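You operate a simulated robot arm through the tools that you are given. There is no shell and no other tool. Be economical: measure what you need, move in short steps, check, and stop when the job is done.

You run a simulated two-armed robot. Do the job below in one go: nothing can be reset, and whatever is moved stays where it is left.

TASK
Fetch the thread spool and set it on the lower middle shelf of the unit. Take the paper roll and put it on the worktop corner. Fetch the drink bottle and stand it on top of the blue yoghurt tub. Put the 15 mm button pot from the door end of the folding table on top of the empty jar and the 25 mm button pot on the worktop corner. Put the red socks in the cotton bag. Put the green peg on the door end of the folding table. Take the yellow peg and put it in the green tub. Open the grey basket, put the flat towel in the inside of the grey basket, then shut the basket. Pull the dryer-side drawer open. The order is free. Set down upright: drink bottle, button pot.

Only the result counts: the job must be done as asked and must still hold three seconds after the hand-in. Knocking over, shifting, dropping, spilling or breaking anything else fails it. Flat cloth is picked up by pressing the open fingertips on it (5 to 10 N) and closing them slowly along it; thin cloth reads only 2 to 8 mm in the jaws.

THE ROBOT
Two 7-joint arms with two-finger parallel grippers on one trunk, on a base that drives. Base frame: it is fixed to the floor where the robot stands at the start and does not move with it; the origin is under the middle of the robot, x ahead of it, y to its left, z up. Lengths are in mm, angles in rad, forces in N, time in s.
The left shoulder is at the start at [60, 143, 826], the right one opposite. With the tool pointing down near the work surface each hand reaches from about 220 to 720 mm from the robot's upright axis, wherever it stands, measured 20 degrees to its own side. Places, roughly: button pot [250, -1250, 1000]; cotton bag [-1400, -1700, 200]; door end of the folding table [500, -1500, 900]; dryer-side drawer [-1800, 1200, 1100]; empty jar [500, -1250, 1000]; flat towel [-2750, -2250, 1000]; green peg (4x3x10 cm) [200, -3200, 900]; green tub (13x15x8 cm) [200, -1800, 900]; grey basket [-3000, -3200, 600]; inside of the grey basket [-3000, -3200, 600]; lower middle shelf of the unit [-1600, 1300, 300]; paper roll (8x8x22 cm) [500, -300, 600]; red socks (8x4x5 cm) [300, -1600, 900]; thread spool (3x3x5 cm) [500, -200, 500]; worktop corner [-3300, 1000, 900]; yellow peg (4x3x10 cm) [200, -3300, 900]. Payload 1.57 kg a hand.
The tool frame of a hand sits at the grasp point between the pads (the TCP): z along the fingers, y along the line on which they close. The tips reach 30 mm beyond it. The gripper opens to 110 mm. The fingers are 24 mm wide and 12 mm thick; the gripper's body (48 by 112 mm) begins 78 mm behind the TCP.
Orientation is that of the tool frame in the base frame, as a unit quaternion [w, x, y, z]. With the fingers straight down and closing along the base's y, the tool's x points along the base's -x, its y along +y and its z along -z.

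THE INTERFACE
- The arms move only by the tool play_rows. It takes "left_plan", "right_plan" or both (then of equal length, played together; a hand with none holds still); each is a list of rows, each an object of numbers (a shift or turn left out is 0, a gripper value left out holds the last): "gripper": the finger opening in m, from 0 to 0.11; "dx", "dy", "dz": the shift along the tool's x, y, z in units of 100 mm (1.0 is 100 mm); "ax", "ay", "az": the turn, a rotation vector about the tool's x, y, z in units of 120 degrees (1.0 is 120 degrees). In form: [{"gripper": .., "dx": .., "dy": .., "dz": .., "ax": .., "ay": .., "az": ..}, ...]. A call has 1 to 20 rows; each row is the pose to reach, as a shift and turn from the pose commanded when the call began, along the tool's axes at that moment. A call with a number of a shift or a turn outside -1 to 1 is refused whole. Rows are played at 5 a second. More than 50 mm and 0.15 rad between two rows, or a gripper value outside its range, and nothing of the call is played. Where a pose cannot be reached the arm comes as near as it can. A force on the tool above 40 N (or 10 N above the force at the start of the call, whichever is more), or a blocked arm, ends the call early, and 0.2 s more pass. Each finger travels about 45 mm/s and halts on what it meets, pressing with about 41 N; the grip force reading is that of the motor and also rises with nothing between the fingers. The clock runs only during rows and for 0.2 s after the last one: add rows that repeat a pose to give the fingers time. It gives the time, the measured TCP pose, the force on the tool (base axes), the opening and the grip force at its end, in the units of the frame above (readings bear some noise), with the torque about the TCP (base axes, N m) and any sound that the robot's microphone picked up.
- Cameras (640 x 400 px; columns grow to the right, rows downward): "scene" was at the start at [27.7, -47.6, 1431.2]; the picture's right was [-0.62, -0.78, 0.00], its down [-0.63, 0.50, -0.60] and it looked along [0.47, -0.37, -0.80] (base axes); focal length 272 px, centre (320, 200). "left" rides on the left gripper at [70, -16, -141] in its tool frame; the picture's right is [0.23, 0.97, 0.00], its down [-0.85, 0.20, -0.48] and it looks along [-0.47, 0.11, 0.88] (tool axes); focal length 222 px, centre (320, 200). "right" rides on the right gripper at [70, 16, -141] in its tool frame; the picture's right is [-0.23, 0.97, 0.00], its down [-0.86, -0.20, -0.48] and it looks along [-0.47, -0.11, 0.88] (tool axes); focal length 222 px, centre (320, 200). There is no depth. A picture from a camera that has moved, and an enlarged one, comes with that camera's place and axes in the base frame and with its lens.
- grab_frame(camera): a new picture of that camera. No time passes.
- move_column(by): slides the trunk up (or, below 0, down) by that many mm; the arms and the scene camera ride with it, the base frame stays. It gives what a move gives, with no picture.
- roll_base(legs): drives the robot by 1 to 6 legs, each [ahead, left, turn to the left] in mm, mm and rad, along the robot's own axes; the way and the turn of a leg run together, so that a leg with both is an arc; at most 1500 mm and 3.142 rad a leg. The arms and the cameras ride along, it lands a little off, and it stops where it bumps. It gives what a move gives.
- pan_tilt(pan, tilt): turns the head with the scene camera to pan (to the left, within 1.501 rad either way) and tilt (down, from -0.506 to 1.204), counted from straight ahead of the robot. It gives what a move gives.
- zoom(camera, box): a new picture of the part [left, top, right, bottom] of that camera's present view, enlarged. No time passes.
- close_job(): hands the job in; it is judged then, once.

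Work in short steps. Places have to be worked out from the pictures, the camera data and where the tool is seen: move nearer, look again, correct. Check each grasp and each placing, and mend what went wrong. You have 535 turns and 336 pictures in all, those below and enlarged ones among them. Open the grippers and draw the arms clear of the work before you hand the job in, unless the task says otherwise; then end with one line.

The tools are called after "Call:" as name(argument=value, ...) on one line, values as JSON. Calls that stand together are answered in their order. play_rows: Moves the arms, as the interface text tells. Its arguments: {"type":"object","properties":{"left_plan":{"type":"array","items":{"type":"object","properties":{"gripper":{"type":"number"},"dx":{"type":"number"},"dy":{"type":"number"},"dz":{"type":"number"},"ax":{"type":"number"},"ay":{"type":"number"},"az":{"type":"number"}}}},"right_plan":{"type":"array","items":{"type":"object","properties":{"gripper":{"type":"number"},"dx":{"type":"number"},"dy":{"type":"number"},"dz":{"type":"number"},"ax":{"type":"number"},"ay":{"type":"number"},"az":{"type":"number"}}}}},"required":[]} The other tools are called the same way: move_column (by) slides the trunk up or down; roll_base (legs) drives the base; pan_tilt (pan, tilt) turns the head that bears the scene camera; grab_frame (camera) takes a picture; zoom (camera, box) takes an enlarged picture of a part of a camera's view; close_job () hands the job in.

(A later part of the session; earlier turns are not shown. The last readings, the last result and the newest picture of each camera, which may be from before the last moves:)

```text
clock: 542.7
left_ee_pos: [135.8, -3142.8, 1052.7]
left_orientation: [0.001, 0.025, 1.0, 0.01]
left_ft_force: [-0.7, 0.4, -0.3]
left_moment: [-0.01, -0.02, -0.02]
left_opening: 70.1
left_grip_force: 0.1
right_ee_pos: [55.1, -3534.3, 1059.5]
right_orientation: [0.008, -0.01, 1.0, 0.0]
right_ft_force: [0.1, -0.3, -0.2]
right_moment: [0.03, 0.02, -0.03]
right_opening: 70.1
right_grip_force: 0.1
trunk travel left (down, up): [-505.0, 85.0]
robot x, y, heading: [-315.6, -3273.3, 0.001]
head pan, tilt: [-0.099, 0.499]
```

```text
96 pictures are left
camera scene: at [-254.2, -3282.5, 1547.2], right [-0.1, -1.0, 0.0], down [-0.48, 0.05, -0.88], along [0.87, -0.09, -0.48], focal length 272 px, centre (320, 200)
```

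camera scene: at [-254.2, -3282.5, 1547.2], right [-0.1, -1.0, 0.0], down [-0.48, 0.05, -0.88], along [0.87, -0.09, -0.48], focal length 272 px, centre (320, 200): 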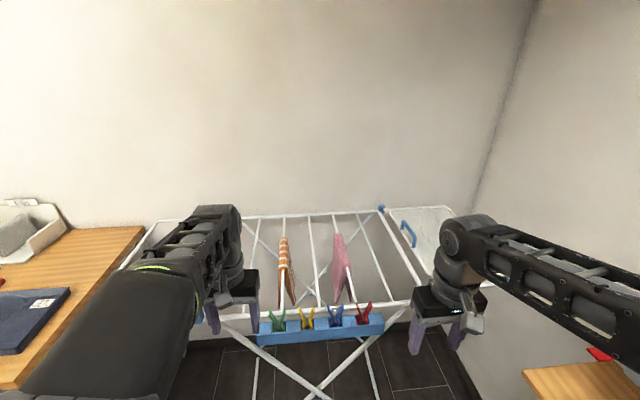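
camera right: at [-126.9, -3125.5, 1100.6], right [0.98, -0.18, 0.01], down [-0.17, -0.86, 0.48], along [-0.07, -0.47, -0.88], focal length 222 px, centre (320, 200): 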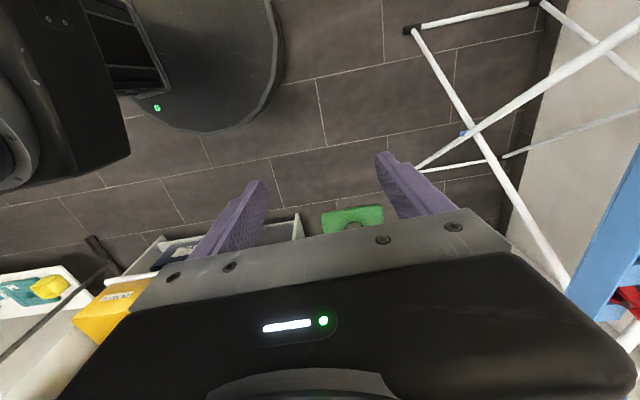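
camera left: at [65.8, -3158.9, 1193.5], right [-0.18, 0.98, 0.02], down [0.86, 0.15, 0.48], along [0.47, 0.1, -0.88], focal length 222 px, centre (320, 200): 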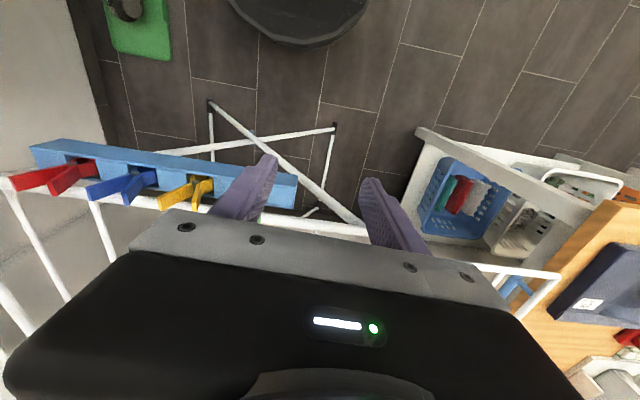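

Green ≈[238,-3222], yellow ≈[235,-3298]. Move the left hand above the green peg and look.

Call:
play_rows(left_plan=[{"dx": -0.4, "dy": -0.3}, {"dx": -0.8, "dy": -0.6}, {"dx": -1.0, "dy": -0.75}, {"dx": -1.0, "dy": -0.75}])

Call:
grab_frame(camera="left")

Call:
zoom(camera="scene", box=[220, 200, 420, 360])

```text
clock: 543.7
left_ee_pos: [231.1, -3223.2, 1052.9]
left_orientation: [0.002, 0.025, 1.0, 0.01]
left_ft_force: [0.7, -1.3, 0.2]
left_moment: [0.03, 0.0, 0.0]
left_opening: 70.0
left_grip_force: 0.0
right_ee_pos: [54.8, -3535.2, 1059.3]
right_orientation: [0.007, -0.01, 1.0, 0.0]
right_ft_force: [-0.2, -0.6, 0.5]
right_moment: [-0.01, 0.02, 0.02]
right_opening: 70.0
right_grip_force: 0.2
trunk travel left (down, up): [-505.0, 85.0]
robot x, y, heading: [-311.7, -3268.9, -0.001]
head pan, tilt: [-0.099, 0.499]
```

```text
95 pictures are left
camera left: at [160.9, -3239.1, 1193.0], right [-0.18, 0.98, 0.02], down [0.86, 0.15, 0.48], along [0.47, 0.1, -0.87], focal length 222 px, centre (320, 200)
```

left: 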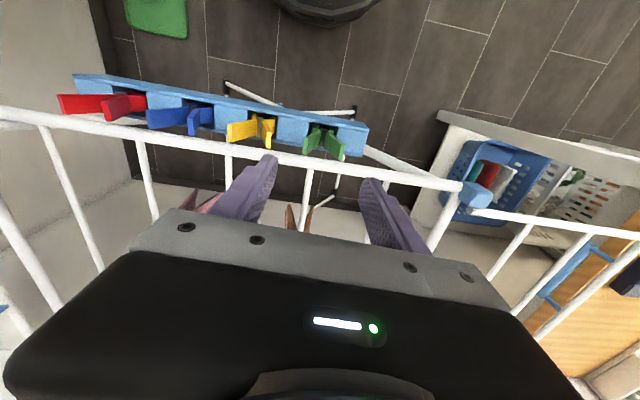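

```text
2.50 times, centred on (320, 280) of scene
camera zoom: at [-254.2, -3283.0, 1547.2], right [-0.1, -1.0, 0.0], down [-0.48, 0.05, -0.88], along [0.87, -0.09, -0.48], focal length 679 px, centre (320, 0)
```

zoom: 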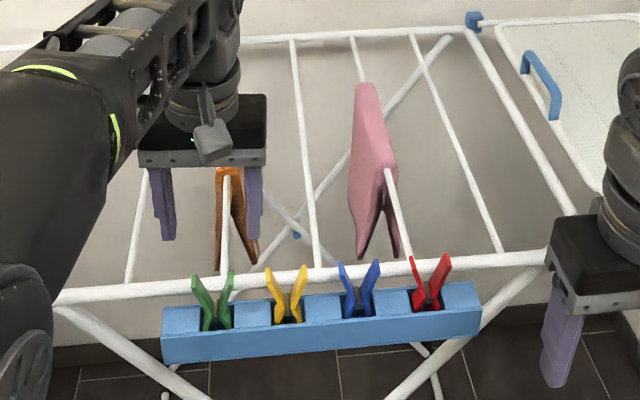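

Triangulated: green peg [216,-3221], tops ≈977, tray top ≈905, rack bar behind at x≈257. Align and descend to z≈950.

Call:
play_rows(left_plan=[{"dx": 0.15, "gripper": 0.064}, {"dx": 0.15, "dy": 0.02, "dz": 0.25}, {"dx": 0.15, "dy": 0.02, "dz": 0.5}, {"dx": 0.15, "dy": 0.02, "dz": 0.5}])

Call:
grab_frame(camera="left")

Call:
zoom(camera="scene", box=[220, 220, 380, 350])

```text
clock: 544.7
left_ee_pos: [215.7, -3219.9, 1000.3]
left_orientation: [0.001, 0.025, 1.0, 0.01]
left_ft_force: [-0.6, -0.8, -0.2]
left_moment: [0.01, -0.02, -0.01]
left_opening: 63.8
left_grip_force: 0.0
right_ee_pos: [55.9, -3535.0, 1058.1]
right_orientation: [0.007, -0.01, 1.0, 0.001]
right_ft_force: [0.6, -0.4, -0.1]
right_moment: [0.01, -0.03, 0.0]
right_opening: 69.7
right_grip_force: 0.0
trunk travel left (down, up): [-505.0, 85.0]
robot x, y, heading: [-318.2, -3267.3, 0.006]
head pan, tilt: [-0.099, 0.499]
```

```text
93 pictures are left
camera left: at [146.1, -3235.0, 1142.1], right [-0.18, 0.98, 0.02], down [0.86, 0.15, 0.48], along [0.47, 0.1, -0.88], focal length 222 px, centre (320, 200)
```

left: 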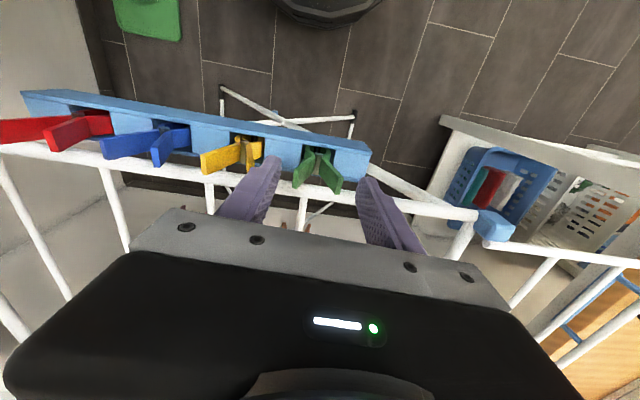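

```text
3.08 times, centred on (300, 285) of scene
camera zoom: at [-253.8, -3282.5, 1547.2], right [-0.1, -1.0, 0.0], down [-0.48, 0.05, -0.88], along [0.87, -0.09, -0.48], focal length 836 px, centre (382, -62)
```

zoom: 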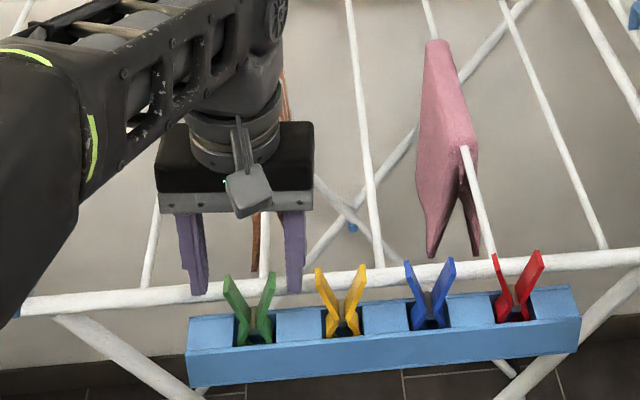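

Centred. Descend and grip the green peg.

Call:
play_rows(left_plan=[{"dz": 0.15, "dx": -0.02}, {"dz": 0.3, "dx": -0.02}, {"dz": 0.42, "dx": -0.02}, {"dz": 0.5, "dx": -0.02}, {"dz": 0.5, "dx": -0.02}])

Call:
play_rows(left_plan=[{"gripper": 0.05}, {"gripper": 0.04}, {"gripper": 0.03}, {"gripper": 0.02}, {"gripper": 0.015}, {"gripper": 0.015}])

Call:
grab_frame(camera="left")

```text
clock: 545.9
left_ee_pos: [219.0, -3218.2, 951.1]
left_orientation: [0.0, 0.025, 1.0, 0.01]
left_ft_force: [-1.1, 0.8, 0.4]
left_moment: [-0.02, -0.02, -0.03]
left_opening: 64.0
left_grip_force: 0.1
right_ee_pos: [53.7, -3534.7, 1059.3]
right_orientation: [0.007, -0.01, 1.0, 0.0]
right_ft_force: [0.0, 0.2, -0.2]
right_moment: [-0.01, 0.01, 0.02]
right_opening: 70.0
right_grip_force: 0.0
trunk travel left (down, up): [-505.0, 85.0]
robot x, y, heading: [-316.0, -3274.7, 0.005]
head pan, tilt: [-0.099, 0.499]
```

```text
clock: 547.3
left_ee_pos: [218.9, -3217.5, 951.9]
left_orientation: [0.001, 0.025, 1.0, 0.01]
left_ft_force: [1.1, 2.4, 7.2]
left_moment: [0.04, -0.11, 0.21]
left_opening: 30.7
left_grip_force: 16.5
right_ee_pos: [54.3, -3535.5, 1059.4]
right_orientation: [0.007, -0.01, 1.0, -0.001]
right_ft_force: [0.4, 1.1, -0.1]
right_moment: [0.01, 0.03, -0.02]
right_opening: 70.0
right_grip_force: 0.2
trunk travel left (down, up): [-505.0, 85.0]
robot x, y, heading: [-315.0, -3271.3, 0.001]
head pan, tilt: [-0.099, 0.499]
```

```text
91 pictures are left
camera left: at [148.2, -3233.8, 1092.7], right [-0.18, 0.98, 0.02], down [0.86, 0.15, 0.48], along [0.47, 0.1, -0.87], focal length 222 px, centre (320, 200)
```

left: 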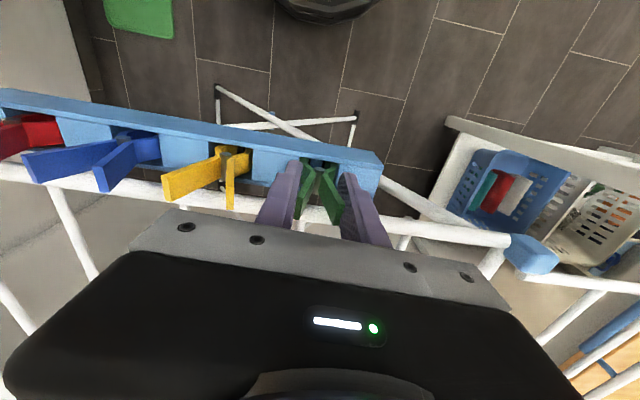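

Gripping at ~31 mm. Give it time and lift straight up.

Call:
play_rows(left_plan=[{"gripper": 0.01}, {"gripper": 0.01}, {"gripper": 0.01}, {"dz": -0.1}, {"dz": -0.3}, {"dz": -0.5}, {"dz": -0.8}, {"dz": -1.0}, {"dz": -1.0}])

Call:
grab_frame(camera="left")

Call:
zoom(camera="scene", box=[220, 200, 420, 360])

```text
clock: 549.3
left_ee_pos: [219.3, -3220.3, 1051.7]
left_orientation: [0.002, 0.025, 1.0, 0.01]
left_ft_force: [0.8, -0.3, -0.2]
left_moment: [0.0, -0.02, 0.01]
left_opening: 10.1
left_grip_force: 0.2
right_ee_pos: [55.4, -3534.3, 1058.9]
right_orientation: [0.007, -0.009, 1.0, 0.0]
right_ft_force: [-0.9, 0.8, -1.0]
right_moment: [0.03, 0.01, -0.03]
right_opening: 70.0
right_grip_force: 0.1
trunk travel left (down, up): [-505.0, 85.0]
robot x, y, heading: [-317.5, -3271.7, 0.002]
head pan, tilt: [-0.099, 0.499]
```

```text
90 pictures are left
camera left: at [148.3, -3236.4, 1192.7], right [-0.18, 0.98, 0.02], down [0.86, 0.15, 0.48], along [0.47, 0.1, -0.88], focal length 222 px, centre (320, 200)
```

left: 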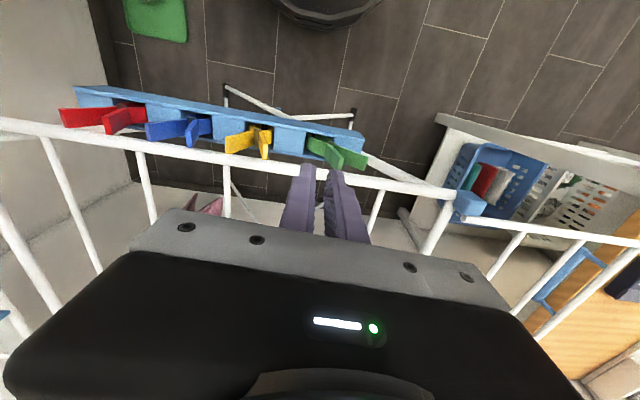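

```text
2.50 times, centred on (320, 280) of scene
camera zoom: at [-253.7, -3282.4, 1547.2], right [-0.1, -1.0, 0.0], down [-0.48, 0.05, -0.88], along [0.87, -0.09, -0.48], focal length 679 px, centre (320, 0)
```

zoom: 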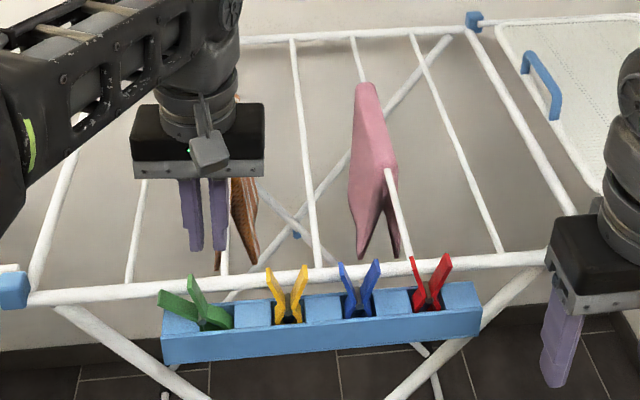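

It slipped and now leans in its slot. Gripping across its flat thickness (closing along x) is better. Rotate the left gripper 90°.

Call:
play_rows(left_plan=[{"az": -0.068, "gripper": 0.03}, {"az": -0.136, "gripper": 0.05}, {"az": -0.205, "gripper": 0.06}, {"az": -0.273}, {"az": -0.341}, {"az": -0.409, "dy": 0.05}, {"az": -0.477, "dy": 0.1}, {"az": -0.545, "dy": 0.15}, {"az": -0.614, "dy": 0.2}, {"az": -0.682, "dy": 0.27}, {"az": -0.76, "dy": 0.27}, {"az": -0.76, "dy": 0.27}])

Call:
grab_frame(camera="left")

Call:
zoom(camera="scene", box=[220, 220, 380, 350])

```text
refused: row 11 steps farther than a row can; nothing moved
```

```text
88 pictures are left
camera left: at [148.3, -3236.4, 1192.7], right [-0.18, 0.98, 0.02], down [0.86, 0.15, 0.48], along [0.47, 0.1, -0.88], focal length 222 px, centre (320, 200)
```

left: 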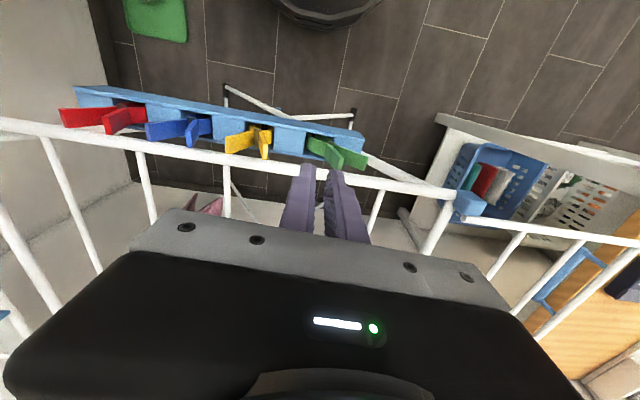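

```text
3.08 times, centred on (300, 285) of scene
camera zoom: at [-253.7, -3282.4, 1547.2], right [-0.1, -1.0, 0.0], down [-0.48, 0.05, -0.88], along [0.87, -0.09, -0.48], focal length 836 px, centre (382, -62)
```

zoom: 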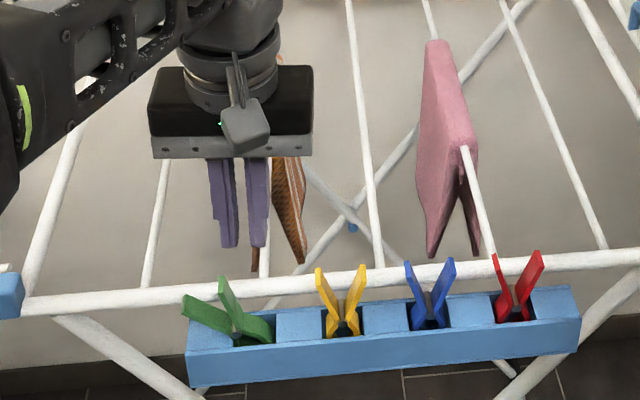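

Call:
play_rows(left_plan=[{"az": -0.068, "gripper": 0.03}, {"az": -0.136, "gripper": 0.05}, {"az": -0.205, "gripper": 0.06}, {"az": -0.273}, {"az": -0.341}, {"az": -0.409, "dy": 0.05}, {"az": -0.477, "dy": 0.1}, {"az": -0.545, "dy": 0.15}, {"az": -0.614, "dy": 0.2}, {"az": -0.682, "dy": 0.22}, {"az": -0.74, "dy": 0.22}, {"az": -0.76, "dy": 0.22}])

Call:
grab_frame(camera="left")

```text
clock: 551.9
left_ee_pos: [219.8, -3198.4, 1050.5]
left_orientation: [0.009, -0.697, 0.717, 0.007]
left_ft_force: [0.2, 0.1, 0.0]
left_moment: [0.0, -0.02, -0.01]
left_opening: 60.1
left_grip_force: 0.0
right_ee_pos: [54.1, -3535.0, 1060.4]
right_orientation: [0.007, -0.009, 1.0, 0.0]
right_ft_force: [-1.0, -0.1, 0.6]
right_moment: [-0.03, -0.02, 0.0]
right_opening: 70.2
right_grip_force: 0.0
trunk travel left (down, up): [-505.0, 85.0]
robot x, y, heading: [-317.6, -3272.1, 0.0]
head pan, tilt: [-0.099, 0.499]
```

```text
86 pictures are left
camera left: at [233.9, -3271.5, 1191.4], right [-0.98, -0.2, -0.01], down [-0.18, 0.85, 0.5], along [-0.09, 0.49, -0.87], focal length 222 px, centre (320, 200)
```

left: 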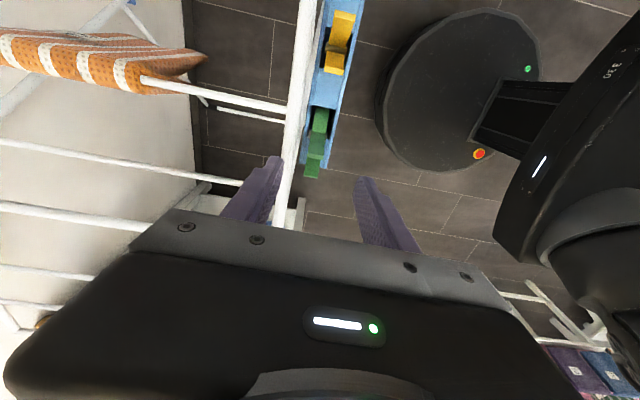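

Aligned within 4 mm. Descend so that the tips stay above the rack bar (TCP z≈962) and close.

Call:
play_rows(left_plan=[{"dy": -0.04, "gripper": 0.046}, {"dy": -0.04, "dz": 0.3}, {"dy": -0.04, "dz": 0.6}, {"dy": -0.04, "dz": 0.8}, {"dy": -0.04, "dz": 0.88}, {"dy": -0.04, "dz": 0.88}])

Call:
play_rows(left_plan=[{"gripper": 0.04}, {"gripper": 0.03}, {"gripper": 0.02}, {"gripper": 0.012}, {"gripper": 0.008}, {"gripper": 0.008}, {"gripper": 0.008}])

Call:
grab_frame(camera="left")

```text
clock: 553.3
left_ee_pos: [223.6, -3196.5, 963.6]
left_orientation: [0.009, -0.697, 0.717, 0.007]
left_ft_force: [-0.3, 0.2, 0.4]
left_moment: [-0.03, 0.03, -0.01]
left_opening: 46.1
left_grip_force: 0.0
right_ee_pos: [56.2, -3534.8, 1058.6]
right_orientation: [0.006, -0.009, 1.0, 0.0]
right_ft_force: [-0.1, 0.3, 0.2]
right_moment: [0.0, 0.04, -0.01]
right_opening: 69.9
right_grip_force: 0.0
trunk travel left (down, up): [-505.0, 85.0]
robot x, y, heading: [-315.2, -3271.3, 0.002]
head pan, tilt: [-0.099, 0.499]
```

```text
clock: 554.9
left_ee_pos: [224.8, -3195.3, 963.5]
left_orientation: [0.009, -0.697, 0.717, 0.008]
left_ft_force: [1.0, -0.6, 0.4]
left_moment: [-0.01, -0.07, 0.03]
left_opening: 16.1
left_grip_force: 15.6
right_ee_pos: [54.8, -3534.7, 1058.5]
right_orientation: [0.007, -0.009, 1.0, 0.0]
right_ft_force: [0.6, -0.2, 0.1]
right_moment: [-0.05, -0.03, 0.02]
right_opening: 69.9
right_grip_force: 0.1
trunk travel left (down, up): [-505.0, 85.0]
robot x, y, heading: [-316.3, -3273.6, 0.002]
head pan, tilt: [-0.099, 0.499]
```

```text
85 pictures are left
camera left: at [238.3, -3269.9, 1103.9], right [-0.98, -0.2, -0.01], down [-0.17, 0.85, 0.5], along [-0.09, 0.49, -0.87], focal length 222 px, centre (320, 200)
```

left: 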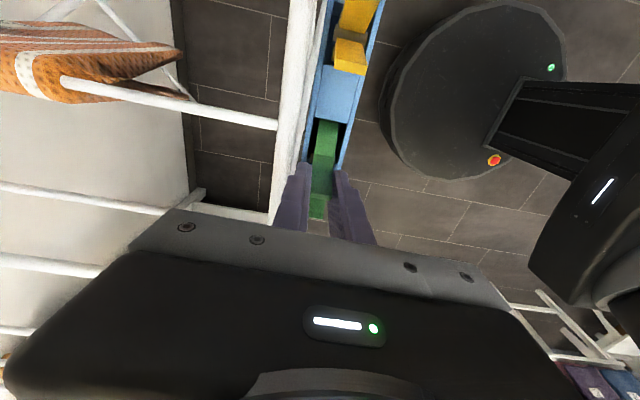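

Gripped at 16 mm. Close firmly and lift.

Call:
play_rows(left_plan=[{"gripper": 0.004}, {"gripper": 0.004}, {"gripper": 0.004}, {"gripper": 0.004}])

Call:
play_rows(left_plan=[{"dz": -0.1}, {"dz": -0.2}, {"dz": -0.4}, {"dz": -0.7}, {"dz": -0.9}, {"dz": -0.9}])

Call:
grab_frame(camera="left")

```text
clock: 555.9
left_ee_pos: [223.6, -3196.9, 963.8]
left_orientation: [0.008, -0.697, 0.717, 0.007]
left_ft_force: [0.8, 0.3, 0.4]
left_moment: [-0.02, 0.0, 0.02]
left_opening: 16.2
left_grip_force: 15.9
right_ee_pos: [54.3, -3534.7, 1059.3]
right_orientation: [0.008, -0.009, 1.0, 0.001]
right_ft_force: [-0.5, 0.4, 0.3]
right_moment: [0.0, 0.03, -0.02]
right_opening: 69.9
right_grip_force: 0.1
trunk travel left (down, up): [-505.0, 85.0]
robot x, y, heading: [-313.9, -3272.6, -0.0]
head pan, tilt: [-0.099, 0.499]
```

```text
clock: 557.3
left_ee_pos: [225.2, -3198.2, 1053.8]
left_orientation: [0.008, -0.697, 0.717, 0.007]
left_ft_force: [0.6, -0.7, 0.0]
left_moment: [-0.02, 0.0, 0.0]
left_opening: 15.9
left_grip_force: 16.1
right_ee_pos: [55.1, -3535.0, 1059.1]
right_orientation: [0.006, -0.01, 1.0, 0.0]
right_ft_force: [0.4, -0.9, 1.6]
right_moment: [0.02, 0.02, 0.0]
right_opening: 70.1
right_grip_force: 0.1
trunk travel left (down, up): [-505.0, 85.0]
robot x, y, heading: [-313.0, -3272.0, -0.0]
head pan, tilt: [-0.099, 0.499]
```

```text
84 pictures are left
camera left: at [238.2, -3271.4, 1193.9], right [-0.98, -0.2, -0.01], down [-0.17, 0.85, 0.5], along [-0.09, 0.49, -0.87], focal length 222 px, centre (320, 200)
```

left: 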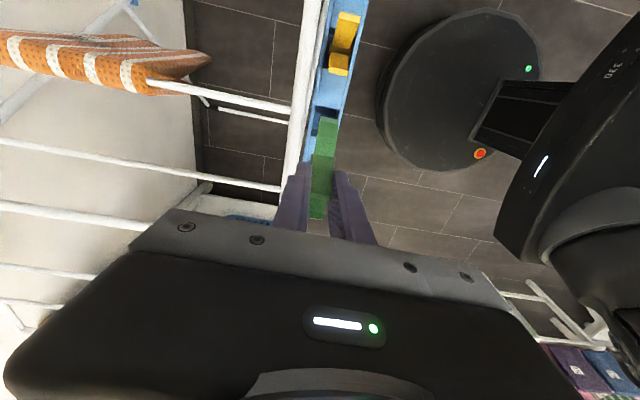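

Green peg held. Move the left hand back/aside, and turn the right gripper to close along x near the yellow peg.

Call:
play_rows(left_plan=[{"dy": 0.2, "dz": -0.1}, {"dy": 0.4, "dz": -0.2}, {"dy": 0.7, "dz": -0.3, "dx": -0.1}, {"dy": 1.0, "dz": -0.3, "dx": -0.3}, {"dy": 1.0, "dz": -0.3, "dx": -0.6}, {"dy": 1.0, "dz": -0.3, "dx": -1.0}, {"dy": 1.0, "dz": -0.3, "dx": -1.0}, {"dy": 1.0, "dz": -0.3, "dx": -1.0}, {"dy": 1.0, "dz": -0.3, "dx": -1.0}, {"dy": 1.0, "dz": -0.3, "dx": -1.0}, {"dy": 1.0, "dz": -0.3, "dx": -1.0}, {"dy": 1.0, "dz": -0.3, "dx": -1.0}], right_plan=[{"az": 0.068, "dx": -0.09}, {"az": 0.136, "dx": -0.18}, {"az": 0.205, "dx": -0.27}, {"az": 0.273, "dx": -0.36, "dy": 0.1}, {"az": 0.341, "dx": -0.45, "dy": 0.2}, {"az": 0.409, "dx": -0.54, "dy": 0.3}, {"az": 0.477, "dx": -0.63, "dy": 0.4}, {"az": 0.545, "dx": -0.72, "dy": 0.5}, {"az": 0.614, "dx": -0.81, "dy": 0.6}, {"az": 0.682, "dx": -0.9, "dy": 0.7}, {"az": 0.745, "dx": -1.0, "dy": 0.8}, {"az": 0.745, "dx": -1.0, "dy": 0.8}])

Call:
play_rows(right_plan=[{"dy": 0.3, "dx": 0.4}, {"dy": 0.5, "dx": 0.8}, {"dy": 0.65, "dx": 1.0}, {"dy": 0.65, "dx": 1.0}])

Call:
play_rows(right_plan=[{"dx": 0.3}, {"dx": 0.58}, {"dx": 0.58}])

Call:
grab_frame(camera="right")

```text
clock: 559.9
left_ee_pos: [124.9, -3095.7, 1085.1]
left_orientation: [0.008, -0.697, 0.717, 0.007]
left_ft_force: [0.4, 0.0, 0.1]
left_moment: [0.03, 0.04, -0.02]
left_opening: 15.7
left_grip_force: 16.3
right_ee_pos: [153.4, -3453.9, 1059.3]
right_orientation: [0.005, 0.698, 0.717, 0.006]
right_ft_force: [0.9, -0.6, 0.0]
right_moment: [-0.03, 0.01, -0.01]
right_opening: 70.2
right_grip_force: 0.0
trunk travel left (down, up): [-505.0, 85.0]
robot x, y, heading: [-316.7, -3270.9, 0.006]
head pan, tilt: [-0.099, 0.499]
```

```text
clock: 560.9
left_ee_pos: [125.5, -3095.4, 1085.0]
left_orientation: [0.009, -0.696, 0.718, 0.007]
left_ft_force: [0.7, -0.7, -0.5]
left_moment: [0.02, 0.01, -0.01]
left_opening: 15.8
left_grip_force: 15.8
right_ee_pos: [215.6, -3350.9, 1061.8]
right_orientation: [0.005, 0.696, 0.718, 0.005]
right_ft_force: [-0.1, 0.5, -0.4]
right_moment: [0.0, 0.0, 0.02]
right_opening: 70.1
right_grip_force: 0.1
trunk travel left (down, up): [-505.0, 85.0]
robot x, y, heading: [-314.7, -3273.1, -0.002]
head pan, tilt: [-0.099, 0.499]
```

```text
clock: 561.7
left_ee_pos: [126.1, -3095.2, 1085.2]
left_orientation: [0.009, -0.696, 0.718, 0.007]
left_ft_force: [-0.3, -0.6, -0.5]
left_moment: [0.0, 0.0, -0.02]
left_opening: 16.0
left_grip_force: 15.9
right_ee_pos: [214.4, -3294.3, 1061.8]
right_orientation: [0.006, 0.697, 0.717, 0.005]
right_ft_force: [0.7, 0.1, 0.0]
right_moment: [0.0, 0.0, 0.01]
right_opening: 70.1
right_grip_force: 0.0
trunk travel left (down, up): [-505.0, 85.0]
robot x, y, heading: [-313.8, -3275.7, 0.001]
head pan, tilt: [-0.099, 0.499]
```

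```text
83 pictures are left
camera right: at [226.9, -3223.7, 1203.5], right [0.98, -0.2, 0.01], down [-0.18, -0.86, 0.48], along [-0.08, -0.47, -0.88], focal length 222 px, centre (320, 200)
```

right: 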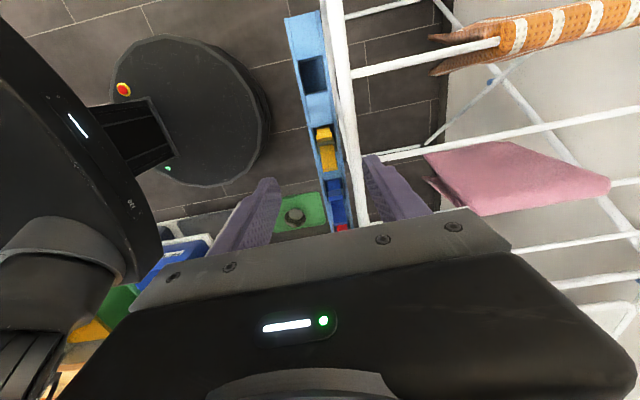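

Yellow at [223,-3295]. Align (+8 x), narrow to 46 mm, descend to z≈963, close.

Call:
play_rows(right_plan=[{"dy": 0.08, "gripper": 0.046}, {"dy": 0.08, "gripper": 0.046}, {"dy": 0.08, "dz": 0.3}, {"dy": 0.08, "dz": 0.6}, {"dy": 0.08, "dz": 0.85}, {"dy": 0.08, "dz": 0.99}, {"dy": 0.08, "dz": 0.99}])

Call:
play_rows(right_plan=[{"gripper": 0.04}, {"gripper": 0.03}, {"gripper": 0.02}, {"gripper": 0.012}, {"gripper": 0.006}, {"gripper": 0.004}, {"gripper": 0.004}, {"gripper": 0.004}])

Call:
play_rows(right_plan=[{"dz": -0.1}, {"dz": -0.2}, {"dz": -0.4}, {"dz": -0.7}, {"dz": -0.9}, {"dz": -0.9}])

Call:
grab_frame(camera="right")

```text
clock: 563.3
left_ee_pos: [126.7, -3095.9, 1086.3]
left_orientation: [0.008, -0.697, 0.717, 0.007]
left_ft_force: [0.9, -0.2, 0.4]
left_moment: [-0.02, 0.01, -0.01]
left_opening: 16.0
left_grip_force: 16.0
right_ee_pos: [224.3, -3293.6, 961.1]
right_orientation: [0.004, 0.697, 0.717, 0.006]
right_ft_force: [0.0, -0.1, 0.1]
right_moment: [0.02, -0.03, -0.04]
right_opening: 46.2
right_grip_force: 0.1
trunk travel left (down, up): [-505.0, 85.0]
robot x, y, heading: [-311.4, -3269.4, 0.002]
head pan, tilt: [-0.099, 0.499]
```

```text
clock: 565.1
left_ee_pos: [126.9, -3094.7, 1086.6]
left_orientation: [0.009, -0.696, 0.718, 0.006]
left_ft_force: [0.7, -0.9, -0.7]
left_moment: [-0.01, -0.03, 0.0]
left_opening: 16.0
left_grip_force: 15.6
right_ee_pos: [223.7, -3293.4, 962.0]
right_orientation: [0.005, 0.696, 0.718, 0.005]
right_ft_force: [0.1, 0.4, 0.2]
right_moment: [0.0, 0.01, -0.05]
right_opening: 16.1
right_grip_force: 16.3
trunk travel left (down, up): [-505.0, 85.0]
robot x, y, heading: [-316.0, -3272.9, 0.001]
head pan, tilt: [-0.099, 0.499]
```

```text
clock: 566.5
left_ee_pos: [126.4, -3095.6, 1085.4]
left_orientation: [0.008, -0.696, 0.718, 0.006]
left_ft_force: [0.4, 0.4, -0.5]
left_moment: [-0.01, 0.0, 0.0]
left_opening: 16.2
left_grip_force: 16.0
right_ee_pos: [221.5, -3292.4, 1052.5]
right_orientation: [0.005, 0.696, 0.718, 0.005]
right_ft_force: [0.2, 0.0, -0.9]
right_moment: [0.01, 0.0, -0.01]
right_opening: 16.0
right_grip_force: 15.9
trunk travel left (down, up): [-505.0, 85.0]
robot x, y, heading: [-313.7, -3269.4, 0.003]
head pan, tilt: [-0.099, 0.499]
```

```text
82 pictures are left
camera right: at [234.6, -3222.1, 1194.6], right [0.98, -0.2, 0.01], down [-0.18, -0.86, 0.48], along [-0.08, -0.47, -0.88], focal length 222 px, centre (320, 200)
```

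right: 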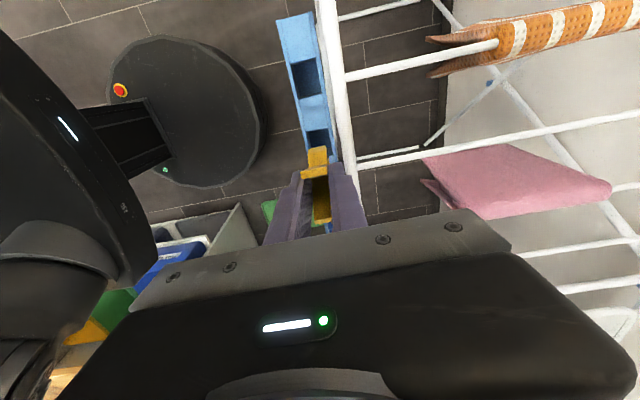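

Yellow peg held. Retract, back off and go north to the folding table's tub (≈[222,-1772]).

Call:
play_rows(right_plan=[{"dz": -0.1, "dy": -0.3}, {"dz": -0.3, "dy": -0.6}, {"dz": -0.3, "dy": -1.0}, {"dz": -0.3, "dy": -1.0}])

Call:
roll_base(legs=[[-150, 0, 0], [0, 1450, 0], [0, 180, 0]])

Call:
pan_tilt(pan=-0.1, tilt=0.75)

Call:
grab_frame(camera="scene")

```text
clock: 567.5
left_ee_pos: [126.3, -3095.7, 1085.2]
left_orientation: [0.007, -0.696, 0.718, 0.007]
left_ft_force: [0.0, -0.6, -1.2]
left_moment: [0.0, -0.01, 0.01]
left_opening: 16.1
left_grip_force: 16.4
right_ee_pos: [121.3, -3296.3, 1080.6]
right_orientation: [0.005, 0.696, 0.718, 0.004]
right_ft_force: [0.1, 0.3, -0.4]
right_moment: [0.0, 0.03, -0.02]
right_opening: 16.1
right_grip_force: 15.8
trunk travel left (down, up): [-505.0, 85.0]
robot x, y, heading: [-314.1, -3273.2, 0.002]
head pan, tilt: [-0.099, 0.499]
```

```text
clock: 576.8
left_ee_pos: [-36.3, -1457.8, 1085.0]
left_orientation: [0.008, -0.7, 0.714, 0.006]
left_ft_force: [0.1, 0.9, -0.4]
left_moment: [-0.01, 0.0, 0.0]
left_opening: 16.0
left_grip_force: 15.9
right_ee_pos: [-39.1, -1658.8, 1081.0]
right_orientation: [0.005, 0.693, 0.721, 0.004]
right_ft_force: [-0.5, 0.6, 0.1]
right_moment: [-0.05, 0.0, 0.0]
right_opening: 15.9
right_grip_force: 16.2
trunk travel left (down, up): [-505.0, 85.0]
robot x, y, heading: [-471.6, -1640.6, 0.012]
head pan, tilt: [-0.099, 0.499]
```

```text
clock: 577.6
left_ee_pos: [-35.5, -1459.0, 1084.6]
left_orientation: [0.008, -0.7, 0.714, 0.006]
left_ft_force: [-0.3, 0.4, -0.4]
left_moment: [0.02, 0.05, -0.01]
left_opening: 16.0
left_grip_force: 16.0
right_ee_pos: [-39.8, -1660.1, 1082.1]
right_orientation: [0.004, 0.694, 0.72, 0.005]
right_ft_force: [0.6, 0.2, -0.2]
right_moment: [0.02, 0.0, 0.0]
right_opening: 16.1
right_grip_force: 16.6
trunk travel left (down, up): [-505.0, 85.0]
robot x, y, heading: [-473.7, -1641.0, 0.008]
head pan, tilt: [-0.099, 0.75]
```

```text
81 pictures are left
camera scene: at [-422.5, -1649.1, 1525.3], right [-0.09, -1.0, 0.0], down [-0.68, 0.06, -0.73], along [0.73, -0.07, -0.68], focal length 272 px, centre (320, 200)
```

scene: 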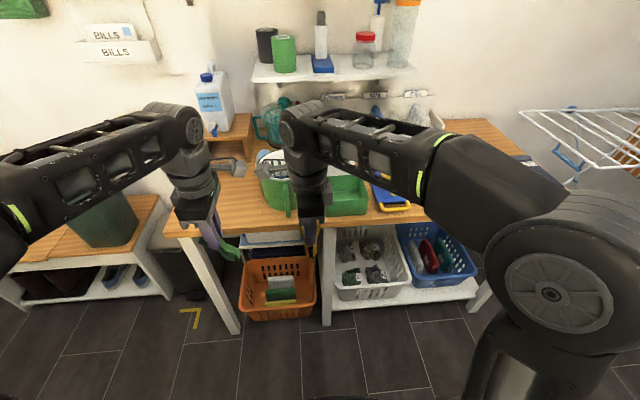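

Raise the column fully, shift the right hand to y≈-1785 first, then roll ahead 200.

Call:
move_column(by=85)

Call:
play_rows(right_plan=[{"dx": -0.4}, {"dx": -0.8}, {"dx": -1.0}, {"dx": -1.0}])

Call:
play_rows(right_plan=[{"dx": -0.2}, {"dx": -0.25}, {"dx": -0.25}])

Call:
roll_base(legs=[[210, 0, 0]])

Call:
grab_frame(camera="right")

```text
clock: 578.8
left_ee_pos: [-35.4, -1458.4, 1168.6]
left_orientation: [0.008, -0.699, 0.715, 0.007]
left_ft_force: [0.2, 0.7, -0.4]
left_moment: [0.01, -0.03, 0.01]
left_opening: 15.9
left_grip_force: 15.7
right_ee_pos: [-40.3, -1660.7, 1166.1]
right_orientation: [0.005, 0.693, 0.72, 0.005]
right_ft_force: [-0.3, 0.2, -0.1]
right_moment: [0.01, 0.0, -0.01]
right_opening: 16.1
right_grip_force: 16.0
trunk travel left (down, up): [-590.0, 0.0]
robot x, y, heading: [-474.7, -1642.1, 0.013]
head pan, tilt: [-0.099, 0.75]
```

```text
clock: 579.8
left_ee_pos: [-36.8, -1459.3, 1170.8]
left_orientation: [0.008, -0.699, 0.715, 0.007]
left_ft_force: [-0.5, 1.4, 0.0]
left_moment: [-0.01, -0.02, 0.04]
left_opening: 16.1
left_grip_force: 16.1
right_ee_pos: [-35.8, -1760.9, 1166.3]
right_orientation: [0.006, 0.693, 0.721, 0.005]
right_ft_force: [-0.5, 0.2, 0.0]
right_moment: [-0.04, 0.04, -0.02]
right_opening: 15.9
right_grip_force: 16.2
trunk travel left (down, up): [-590.0, 0.0]
robot x, y, heading: [-473.6, -1641.6, 0.008]
head pan, tilt: [-0.099, 0.75]
```

```text
clock: 580.6
left_ee_pos: [-37.0, -1458.9, 1170.2]
left_orientation: [0.008, -0.699, 0.715, 0.006]
left_ft_force: [-0.2, 0.0, -0.7]
left_moment: [0.03, 0.0, -0.02]
left_opening: 15.7
left_grip_force: 15.4
right_ee_pos: [-34.9, -1786.5, 1165.6]
right_orientation: [0.005, 0.693, 0.721, 0.005]
right_ft_force: [-0.3, -0.4, 0.0]
right_moment: [0.01, -0.01, 0.01]
right_opening: 16.3
right_grip_force: 16.6
trunk travel left (down, up): [-590.0, 0.0]
robot x, y, heading: [-474.1, -1640.8, 0.008]
head pan, tilt: [-0.099, 0.75]
```

```text
clock: 582.2
left_ee_pos: [176.3, -1457.8, 1169.5]
left_orientation: [0.008, -0.699, 0.715, 0.007]
left_ft_force: [-0.2, -0.6, 0.2]
left_moment: [-0.03, 0.01, 0.01]
left_opening: 15.9
left_grip_force: 15.9
right_ee_pos: [176.8, -1784.2, 1166.1]
right_orientation: [0.005, 0.694, 0.72, 0.005]
right_ft_force: [0.6, 0.3, 0.6]
right_moment: [0.0, 0.05, -0.04]
right_opening: 16.2
right_grip_force: 15.9
trunk travel left (down, up): [-590.0, 0.0]
robot x, y, heading: [-263.6, -1638.1, 0.011]
head pan, tilt: [-0.099, 0.75]
```

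```text
80 pictures are left
camera right: at [188.4, -1714.4, 1307.3], right [0.98, -0.19, 0.01], down [-0.17, -0.86, 0.48], along [-0.08, -0.47, -0.88], focal length 222 px, centre (320, 200)
```

right: 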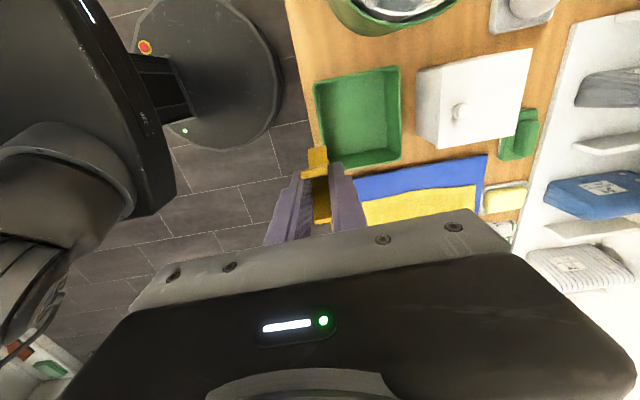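

Tub centre ≈[241,-1776]. Move over and lower the yellow peg in.

Call:
play_rows(right_plan=[{"dy": 0.3, "dx": 0.05}, {"dy": 0.64, "dx": 0.08}, {"dy": 0.64, "dx": 0.08, "dz": 0.3}, {"dy": 0.64, "dx": 0.08, "dz": 0.7}, {"dy": 0.64, "dx": 0.08, "dz": 1.0}, {"dy": 0.64, "dx": 0.08, "dz": 1.0}])

Call:
grab_frame(camera="right")

Call:
zoom(camera="scene", box=[240, 120, 480, 280])

```text
clock: 583.6
left_ee_pos: [175.6, -1459.2, 1170.6]
left_orientation: [0.008, -0.7, 0.714, 0.007]
left_ft_force: [-0.4, 0.3, -0.2]
left_moment: [0.01, 0.01, 0.02]
left_opening: 16.1
left_grip_force: 16.1
right_ee_pos: [240.5, -1773.4, 1066.2]
right_orientation: [0.006, 0.694, 0.72, 0.005]
right_ft_force: [0.0, 0.0, -1.5]
right_moment: [0.01, 0.0, -0.02]
right_opening: 15.8
right_grip_force: 16.2
trunk travel left (down, up): [-590.0, 0.0]
robot x, y, heading: [-262.4, -1636.7, 0.01]
head pan, tilt: [-0.099, 0.75]
```

```text
79 pictures are left
camera right: at [252.3, -1704.0, 1208.3], right [0.98, -0.19, 0.01], down [-0.17, -0.86, 0.48], along [-0.08, -0.47, -0.88], focal length 222 px, centre (320, 200)
```

right: 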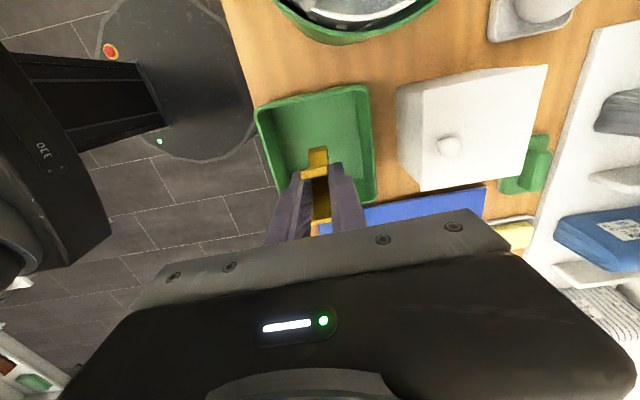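

```text
2.50 times, centred on (360, 200) of scene
camera zoom: at [-212.0, -1647.4, 1610.2], right [-0.09, -1.0, 0.0], down [-0.68, 0.06, -0.73], along [0.73, -0.07, -0.68], focal length 679 px, centre (220, 200)
```

zoom: 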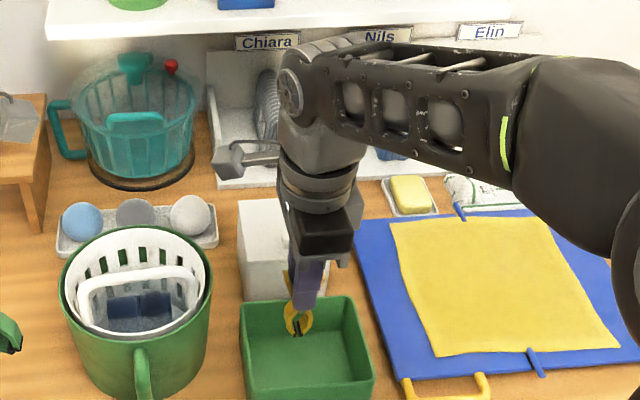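

Over the tub. Lower and release.

Call:
play_rows(right_plan=[{"dy": -0.06, "dx": -0.06, "dz": 0.2}, {"dy": -0.06, "dx": -0.06, "dz": 0.4}, {"dy": -0.06, "dx": -0.06, "dz": 0.55}, {"dy": -0.06, "dx": -0.06, "dz": 0.65}, {"dy": -0.06, "dx": -0.06, "dz": 0.72}, {"dy": -0.06, "dx": -0.06, "dz": 0.78}])

Call:
play_rows(right_plan=[{"gripper": 0.02}, {"gripper": 0.03}, {"gripper": 0.04}, {"gripper": 0.04}, {"dz": -0.4}, {"dz": -0.8}, {"dz": -1.0}, {"dz": -1.0}])

Call:
grab_frame(camera="right")

```text
clock: 585.0
left_ee_pos: [174.4, -1458.6, 1170.3]
left_orientation: [0.008, -0.699, 0.715, 0.006]
left_ft_force: [-0.2, 0.1, -0.9]
left_moment: [-0.01, 0.02, 0.01]
left_opening: 16.0
left_grip_force: 15.9
right_ee_pos: [235.9, -1780.0, 988.9]
right_orientation: [0.005, 0.694, 0.72, 0.005]
right_ft_force: [-0.3, 0.6, -0.1]
right_moment: [0.0, 0.02, -0.01]
right_opening: 16.2
right_grip_force: 15.7
trunk travel left (down, up): [-590.0, 0.0]
robot x, y, heading: [-265.9, -1639.3, 0.006]
head pan, tilt: [-0.099, 0.75]
```

```text
clock: 586.8
left_ee_pos: [175.3, -1456.4, 1169.7]
left_orientation: [0.008, -0.699, 0.715, 0.007]
left_ft_force: [0.2, -0.2, 0.1]
left_moment: [0.0, 0.01, -0.01]
left_opening: 15.9
left_grip_force: 16.1
right_ee_pos: [235.5, -1779.4, 1089.1]
right_orientation: [0.005, 0.694, 0.72, 0.005]
right_ft_force: [0.8, -0.3, 0.4]
right_moment: [0.02, 0.01, 0.01]
right_opening: 39.9
right_grip_force: 0.1
trunk travel left (down, up): [-590.0, 0.0]
robot x, y, heading: [-264.2, -1641.0, 0.011]
head pan, tilt: [-0.099, 0.75]
```

```text
77 pictures are left
camera right: at [246.6, -1709.8, 1230.7], right [0.98, -0.19, 0.01], down [-0.17, -0.86, 0.48], along [-0.08, -0.47, -0.88], focal length 222 px, centre (320, 200)
```

right: 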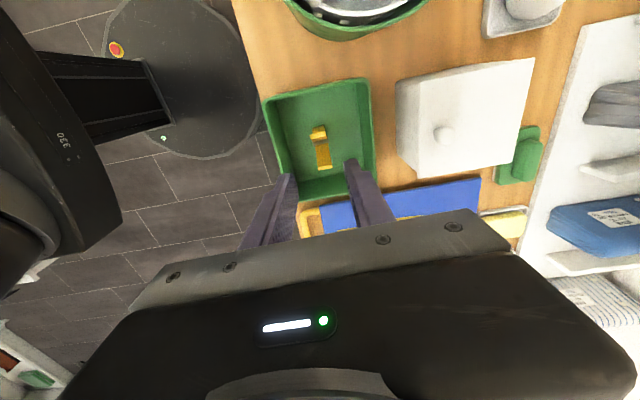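

Yellow peg is in the tub. Retract the right hand; strafe left 67 and extend the left hand to ≈[315,-1390].

Call:
play_rows(right_plan=[{"dy": -0.4}, {"dy": -0.8}, {"dy": -1.0}, {"dy": -1.0}])

Call:
roll_base(legs=[[0, 67, 0]])

Call:
play_rows(left_plan=[{"dy": -0.3, "dz": 0.1}, {"dy": -0.6, "dz": 0.2}, {"dy": -0.9, "dz": 0.3}, {"dy": -1.0, "dz": 0.5}, {"dy": -1.0, "dz": 0.5}])

Call:
play_rows(left_plan=[{"dy": -0.2, "dz": 0.1}, {"dy": -0.4, "dz": 0.3}, {"dy": -0.4, "dz": 0.5}, {"dy": -0.4, "dz": 0.5}])

Call:
grab_frame(camera="left")

Call:
grab_frame(camera="scene")

```text
clock: 587.8
left_ee_pos: [174.6, -1459.1, 1170.9]
left_orientation: [0.008, -0.699, 0.715, 0.007]
left_ft_force: [0.1, -0.3, -0.7]
left_moment: [0.0, -0.01, -0.02]
left_opening: 16.0
left_grip_force: 16.1
right_ee_pos: [133.7, -1784.2, 1088.0]
right_orientation: [0.005, 0.694, 0.72, 0.006]
right_ft_force: [1.2, -0.3, 0.3]
right_moment: [0.0, 0.01, 0.01]
right_opening: 40.1
right_grip_force: 0.1
trunk travel left (down, up): [-590.0, 0.0]
robot x, y, heading: [-264.1, -1634.7, 0.011]
head pan, tilt: [-0.099, 0.75]
```

```text
clock: 588.8
left_ee_pos: [174.6, -1390.9, 1170.2]
left_orientation: [0.008, -0.699, 0.715, 0.006]
left_ft_force: [-0.3, 1.1, 0.2]
left_moment: [-0.07, 0.02, 0.01]
left_opening: 16.0
left_grip_force: 16.7
right_ee_pos: [133.1, -1715.2, 1087.6]
right_orientation: [0.005, 0.694, 0.72, 0.005]
right_ft_force: [0.6, 1.3, 0.7]
right_moment: [-0.04, 0.01, -0.02]
right_opening: 40.1
right_grip_force: 0.1
trunk travel left (down, up): [-590.0, 0.0]
robot x, y, heading: [-267.6, -1573.6, 0.009]
head pan, tilt: [-0.099, 0.75]
```

```text
clock: 590.0
left_ee_pos: [273.5, -1393.3, 1119.7]
left_orientation: [0.008, -0.698, 0.716, 0.006]
left_ft_force: [0.2, 0.1, -0.2]
left_moment: [-0.03, 0.02, -0.04]
left_opening: 15.7
left_grip_force: 16.2
right_ee_pos: [133.1, -1716.7, 1087.0]
right_orientation: [0.005, 0.694, 0.72, 0.005]
right_ft_force: [-0.3, 0.3, -0.3]
right_moment: [-0.01, 0.01, 0.01]
right_opening: 39.9
right_grip_force: 0.1
trunk travel left (down, up): [-590.0, 0.0]
robot x, y, heading: [-267.3, -1570.3, 0.01]
head pan, tilt: [-0.099, 0.75]
```

```text
clock: 591.0
left_ee_pos: [314.8, -1392.9, 1069.1]
left_orientation: [0.008, -0.699, 0.715, 0.007]
left_ft_force: [-0.2, -0.8, -0.1]
left_moment: [0.01, 0.02, 0.0]
left_opening: 16.0
left_grip_force: 16.5
right_ee_pos: [133.3, -1717.1, 1086.5]
right_orientation: [0.005, 0.694, 0.72, 0.006]
right_ft_force: [-0.7, 0.1, 0.0]
right_moment: [0.01, 0.01, 0.01]
right_opening: 40.2
right_grip_force: 0.1
trunk travel left (down, up): [-590.0, 0.0]
robot x, y, heading: [-267.0, -1571.7, 0.013]
head pan, tilt: [-0.099, 0.75]
```

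```text
76 pictures are left
camera left: at [329.1, -1466.4, 1210.4], right [-0.98, -0.2, -0.01], down [-0.18, 0.85, 0.5], along [-0.1, 0.49, -0.87], focal length 222 px, centre (320, 200)
```

left: 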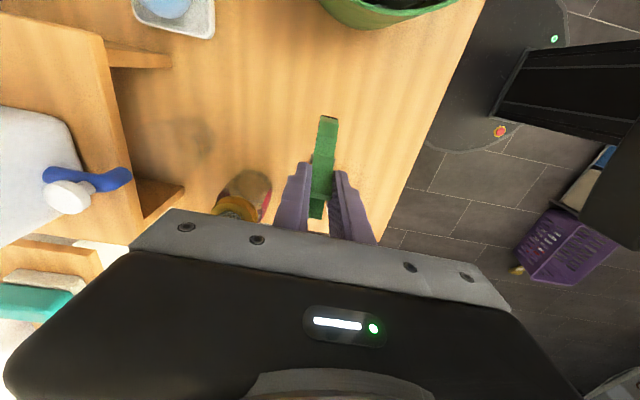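

```text
75 pictures are left
camera scene: at [-212.4, -1580.9, 1610.2], right [-0.09, -1.0, 0.0], down [-0.68, 0.06, -0.73], along [0.73, -0.07, -0.68], focal length 272 px, centre (320, 200)
```

scene: 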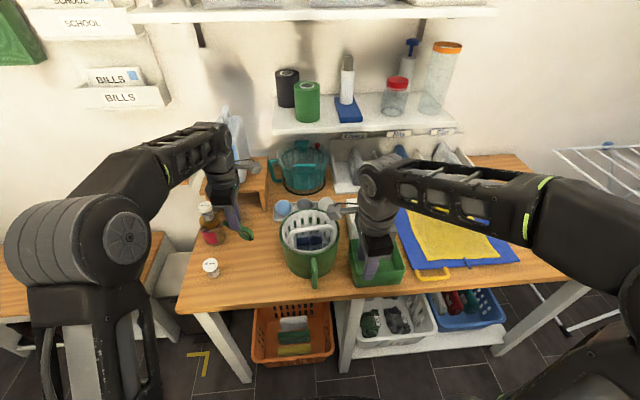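

Lower the green peg until it touches the table, then release.

Call:
play_rows(left_plan=[{"dz": 0.2}, {"dz": 0.4}, {"dz": 0.6}, {"dz": 0.7}, {"dz": 0.76}, {"dz": 0.82}, {"dz": 0.88}, {"dz": 0.94}, {"dz": 1.0}])

```text
clock: 593.0
left_ee_pos: [314.0, -1390.2, 972.1]
left_orientation: [0.009, -0.699, 0.715, 0.007]
left_ft_force: [-1.5, 2.5, 12.2]
left_moment: [-0.1, 0.15, -0.06]
left_opening: 16.3
left_grip_force: 16.2
right_ee_pos: [133.0, -1717.0, 1088.0]
right_orientation: [0.005, 0.694, 0.72, 0.005]
right_ft_force: [-0.6, 0.5, -0.5]
right_moment: [0.0, 0.02, 0.0]
right_opening: 40.1
right_grip_force: 0.1
trunk travel left (down, up): [-590.0, 0.0]
robot x, y, heading: [-264.0, -1567.8, 0.012]
head pan, tilt: [-0.099, 0.75]
```

Call:
play_rows(left_plan=[{"dz": -0.02, "gripper": 0.018}, {"dz": -0.02, "gripper": 0.02}, {"dz": -0.02, "gripper": 0.023}, {"dz": -0.02, "gripper": 0.027}, {"dz": -0.02, "gripper": 0.032}, {"dz": -0.02, "gripper": 0.036}, {"dz": -0.02, "gripper": 0.036}])

Call:
grab_frame(camera="left")

```text
clock: 594.6
left_ee_pos: [314.6, -1391.1, 971.7]
left_orientation: [0.007, -0.699, 0.715, 0.006]
left_ft_force: [-0.5, 0.7, -0.4]
left_moment: [-0.01, 0.0, 0.03]
left_opening: 36.1
left_grip_force: 0.1
right_ee_pos: [134.0, -1716.9, 1087.7]
right_orientation: [0.005, 0.694, 0.72, 0.006]
right_ft_force: [0.7, 0.0, -0.4]
right_moment: [0.02, 0.0, 0.01]
right_opening: 40.3
right_grip_force: 0.0
trunk travel left (down, up): [-590.0, 0.0]
robot x, y, heading: [-263.5, -1569.6, 0.008]
head pan, tilt: [-0.099, 0.75]
```

```text
74 pictures are left
camera left: at [329.5, -1464.4, 1112.6], right [-0.98, -0.2, -0.01], down [-0.18, 0.85, 0.5], along [-0.1, 0.49, -0.87], focal length 222 px, centre (320, 200)
```

left: 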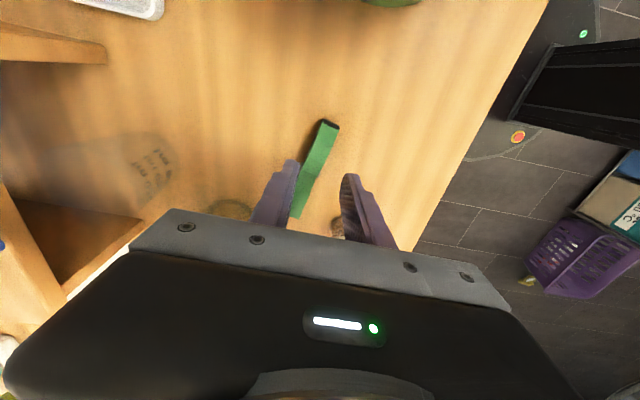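

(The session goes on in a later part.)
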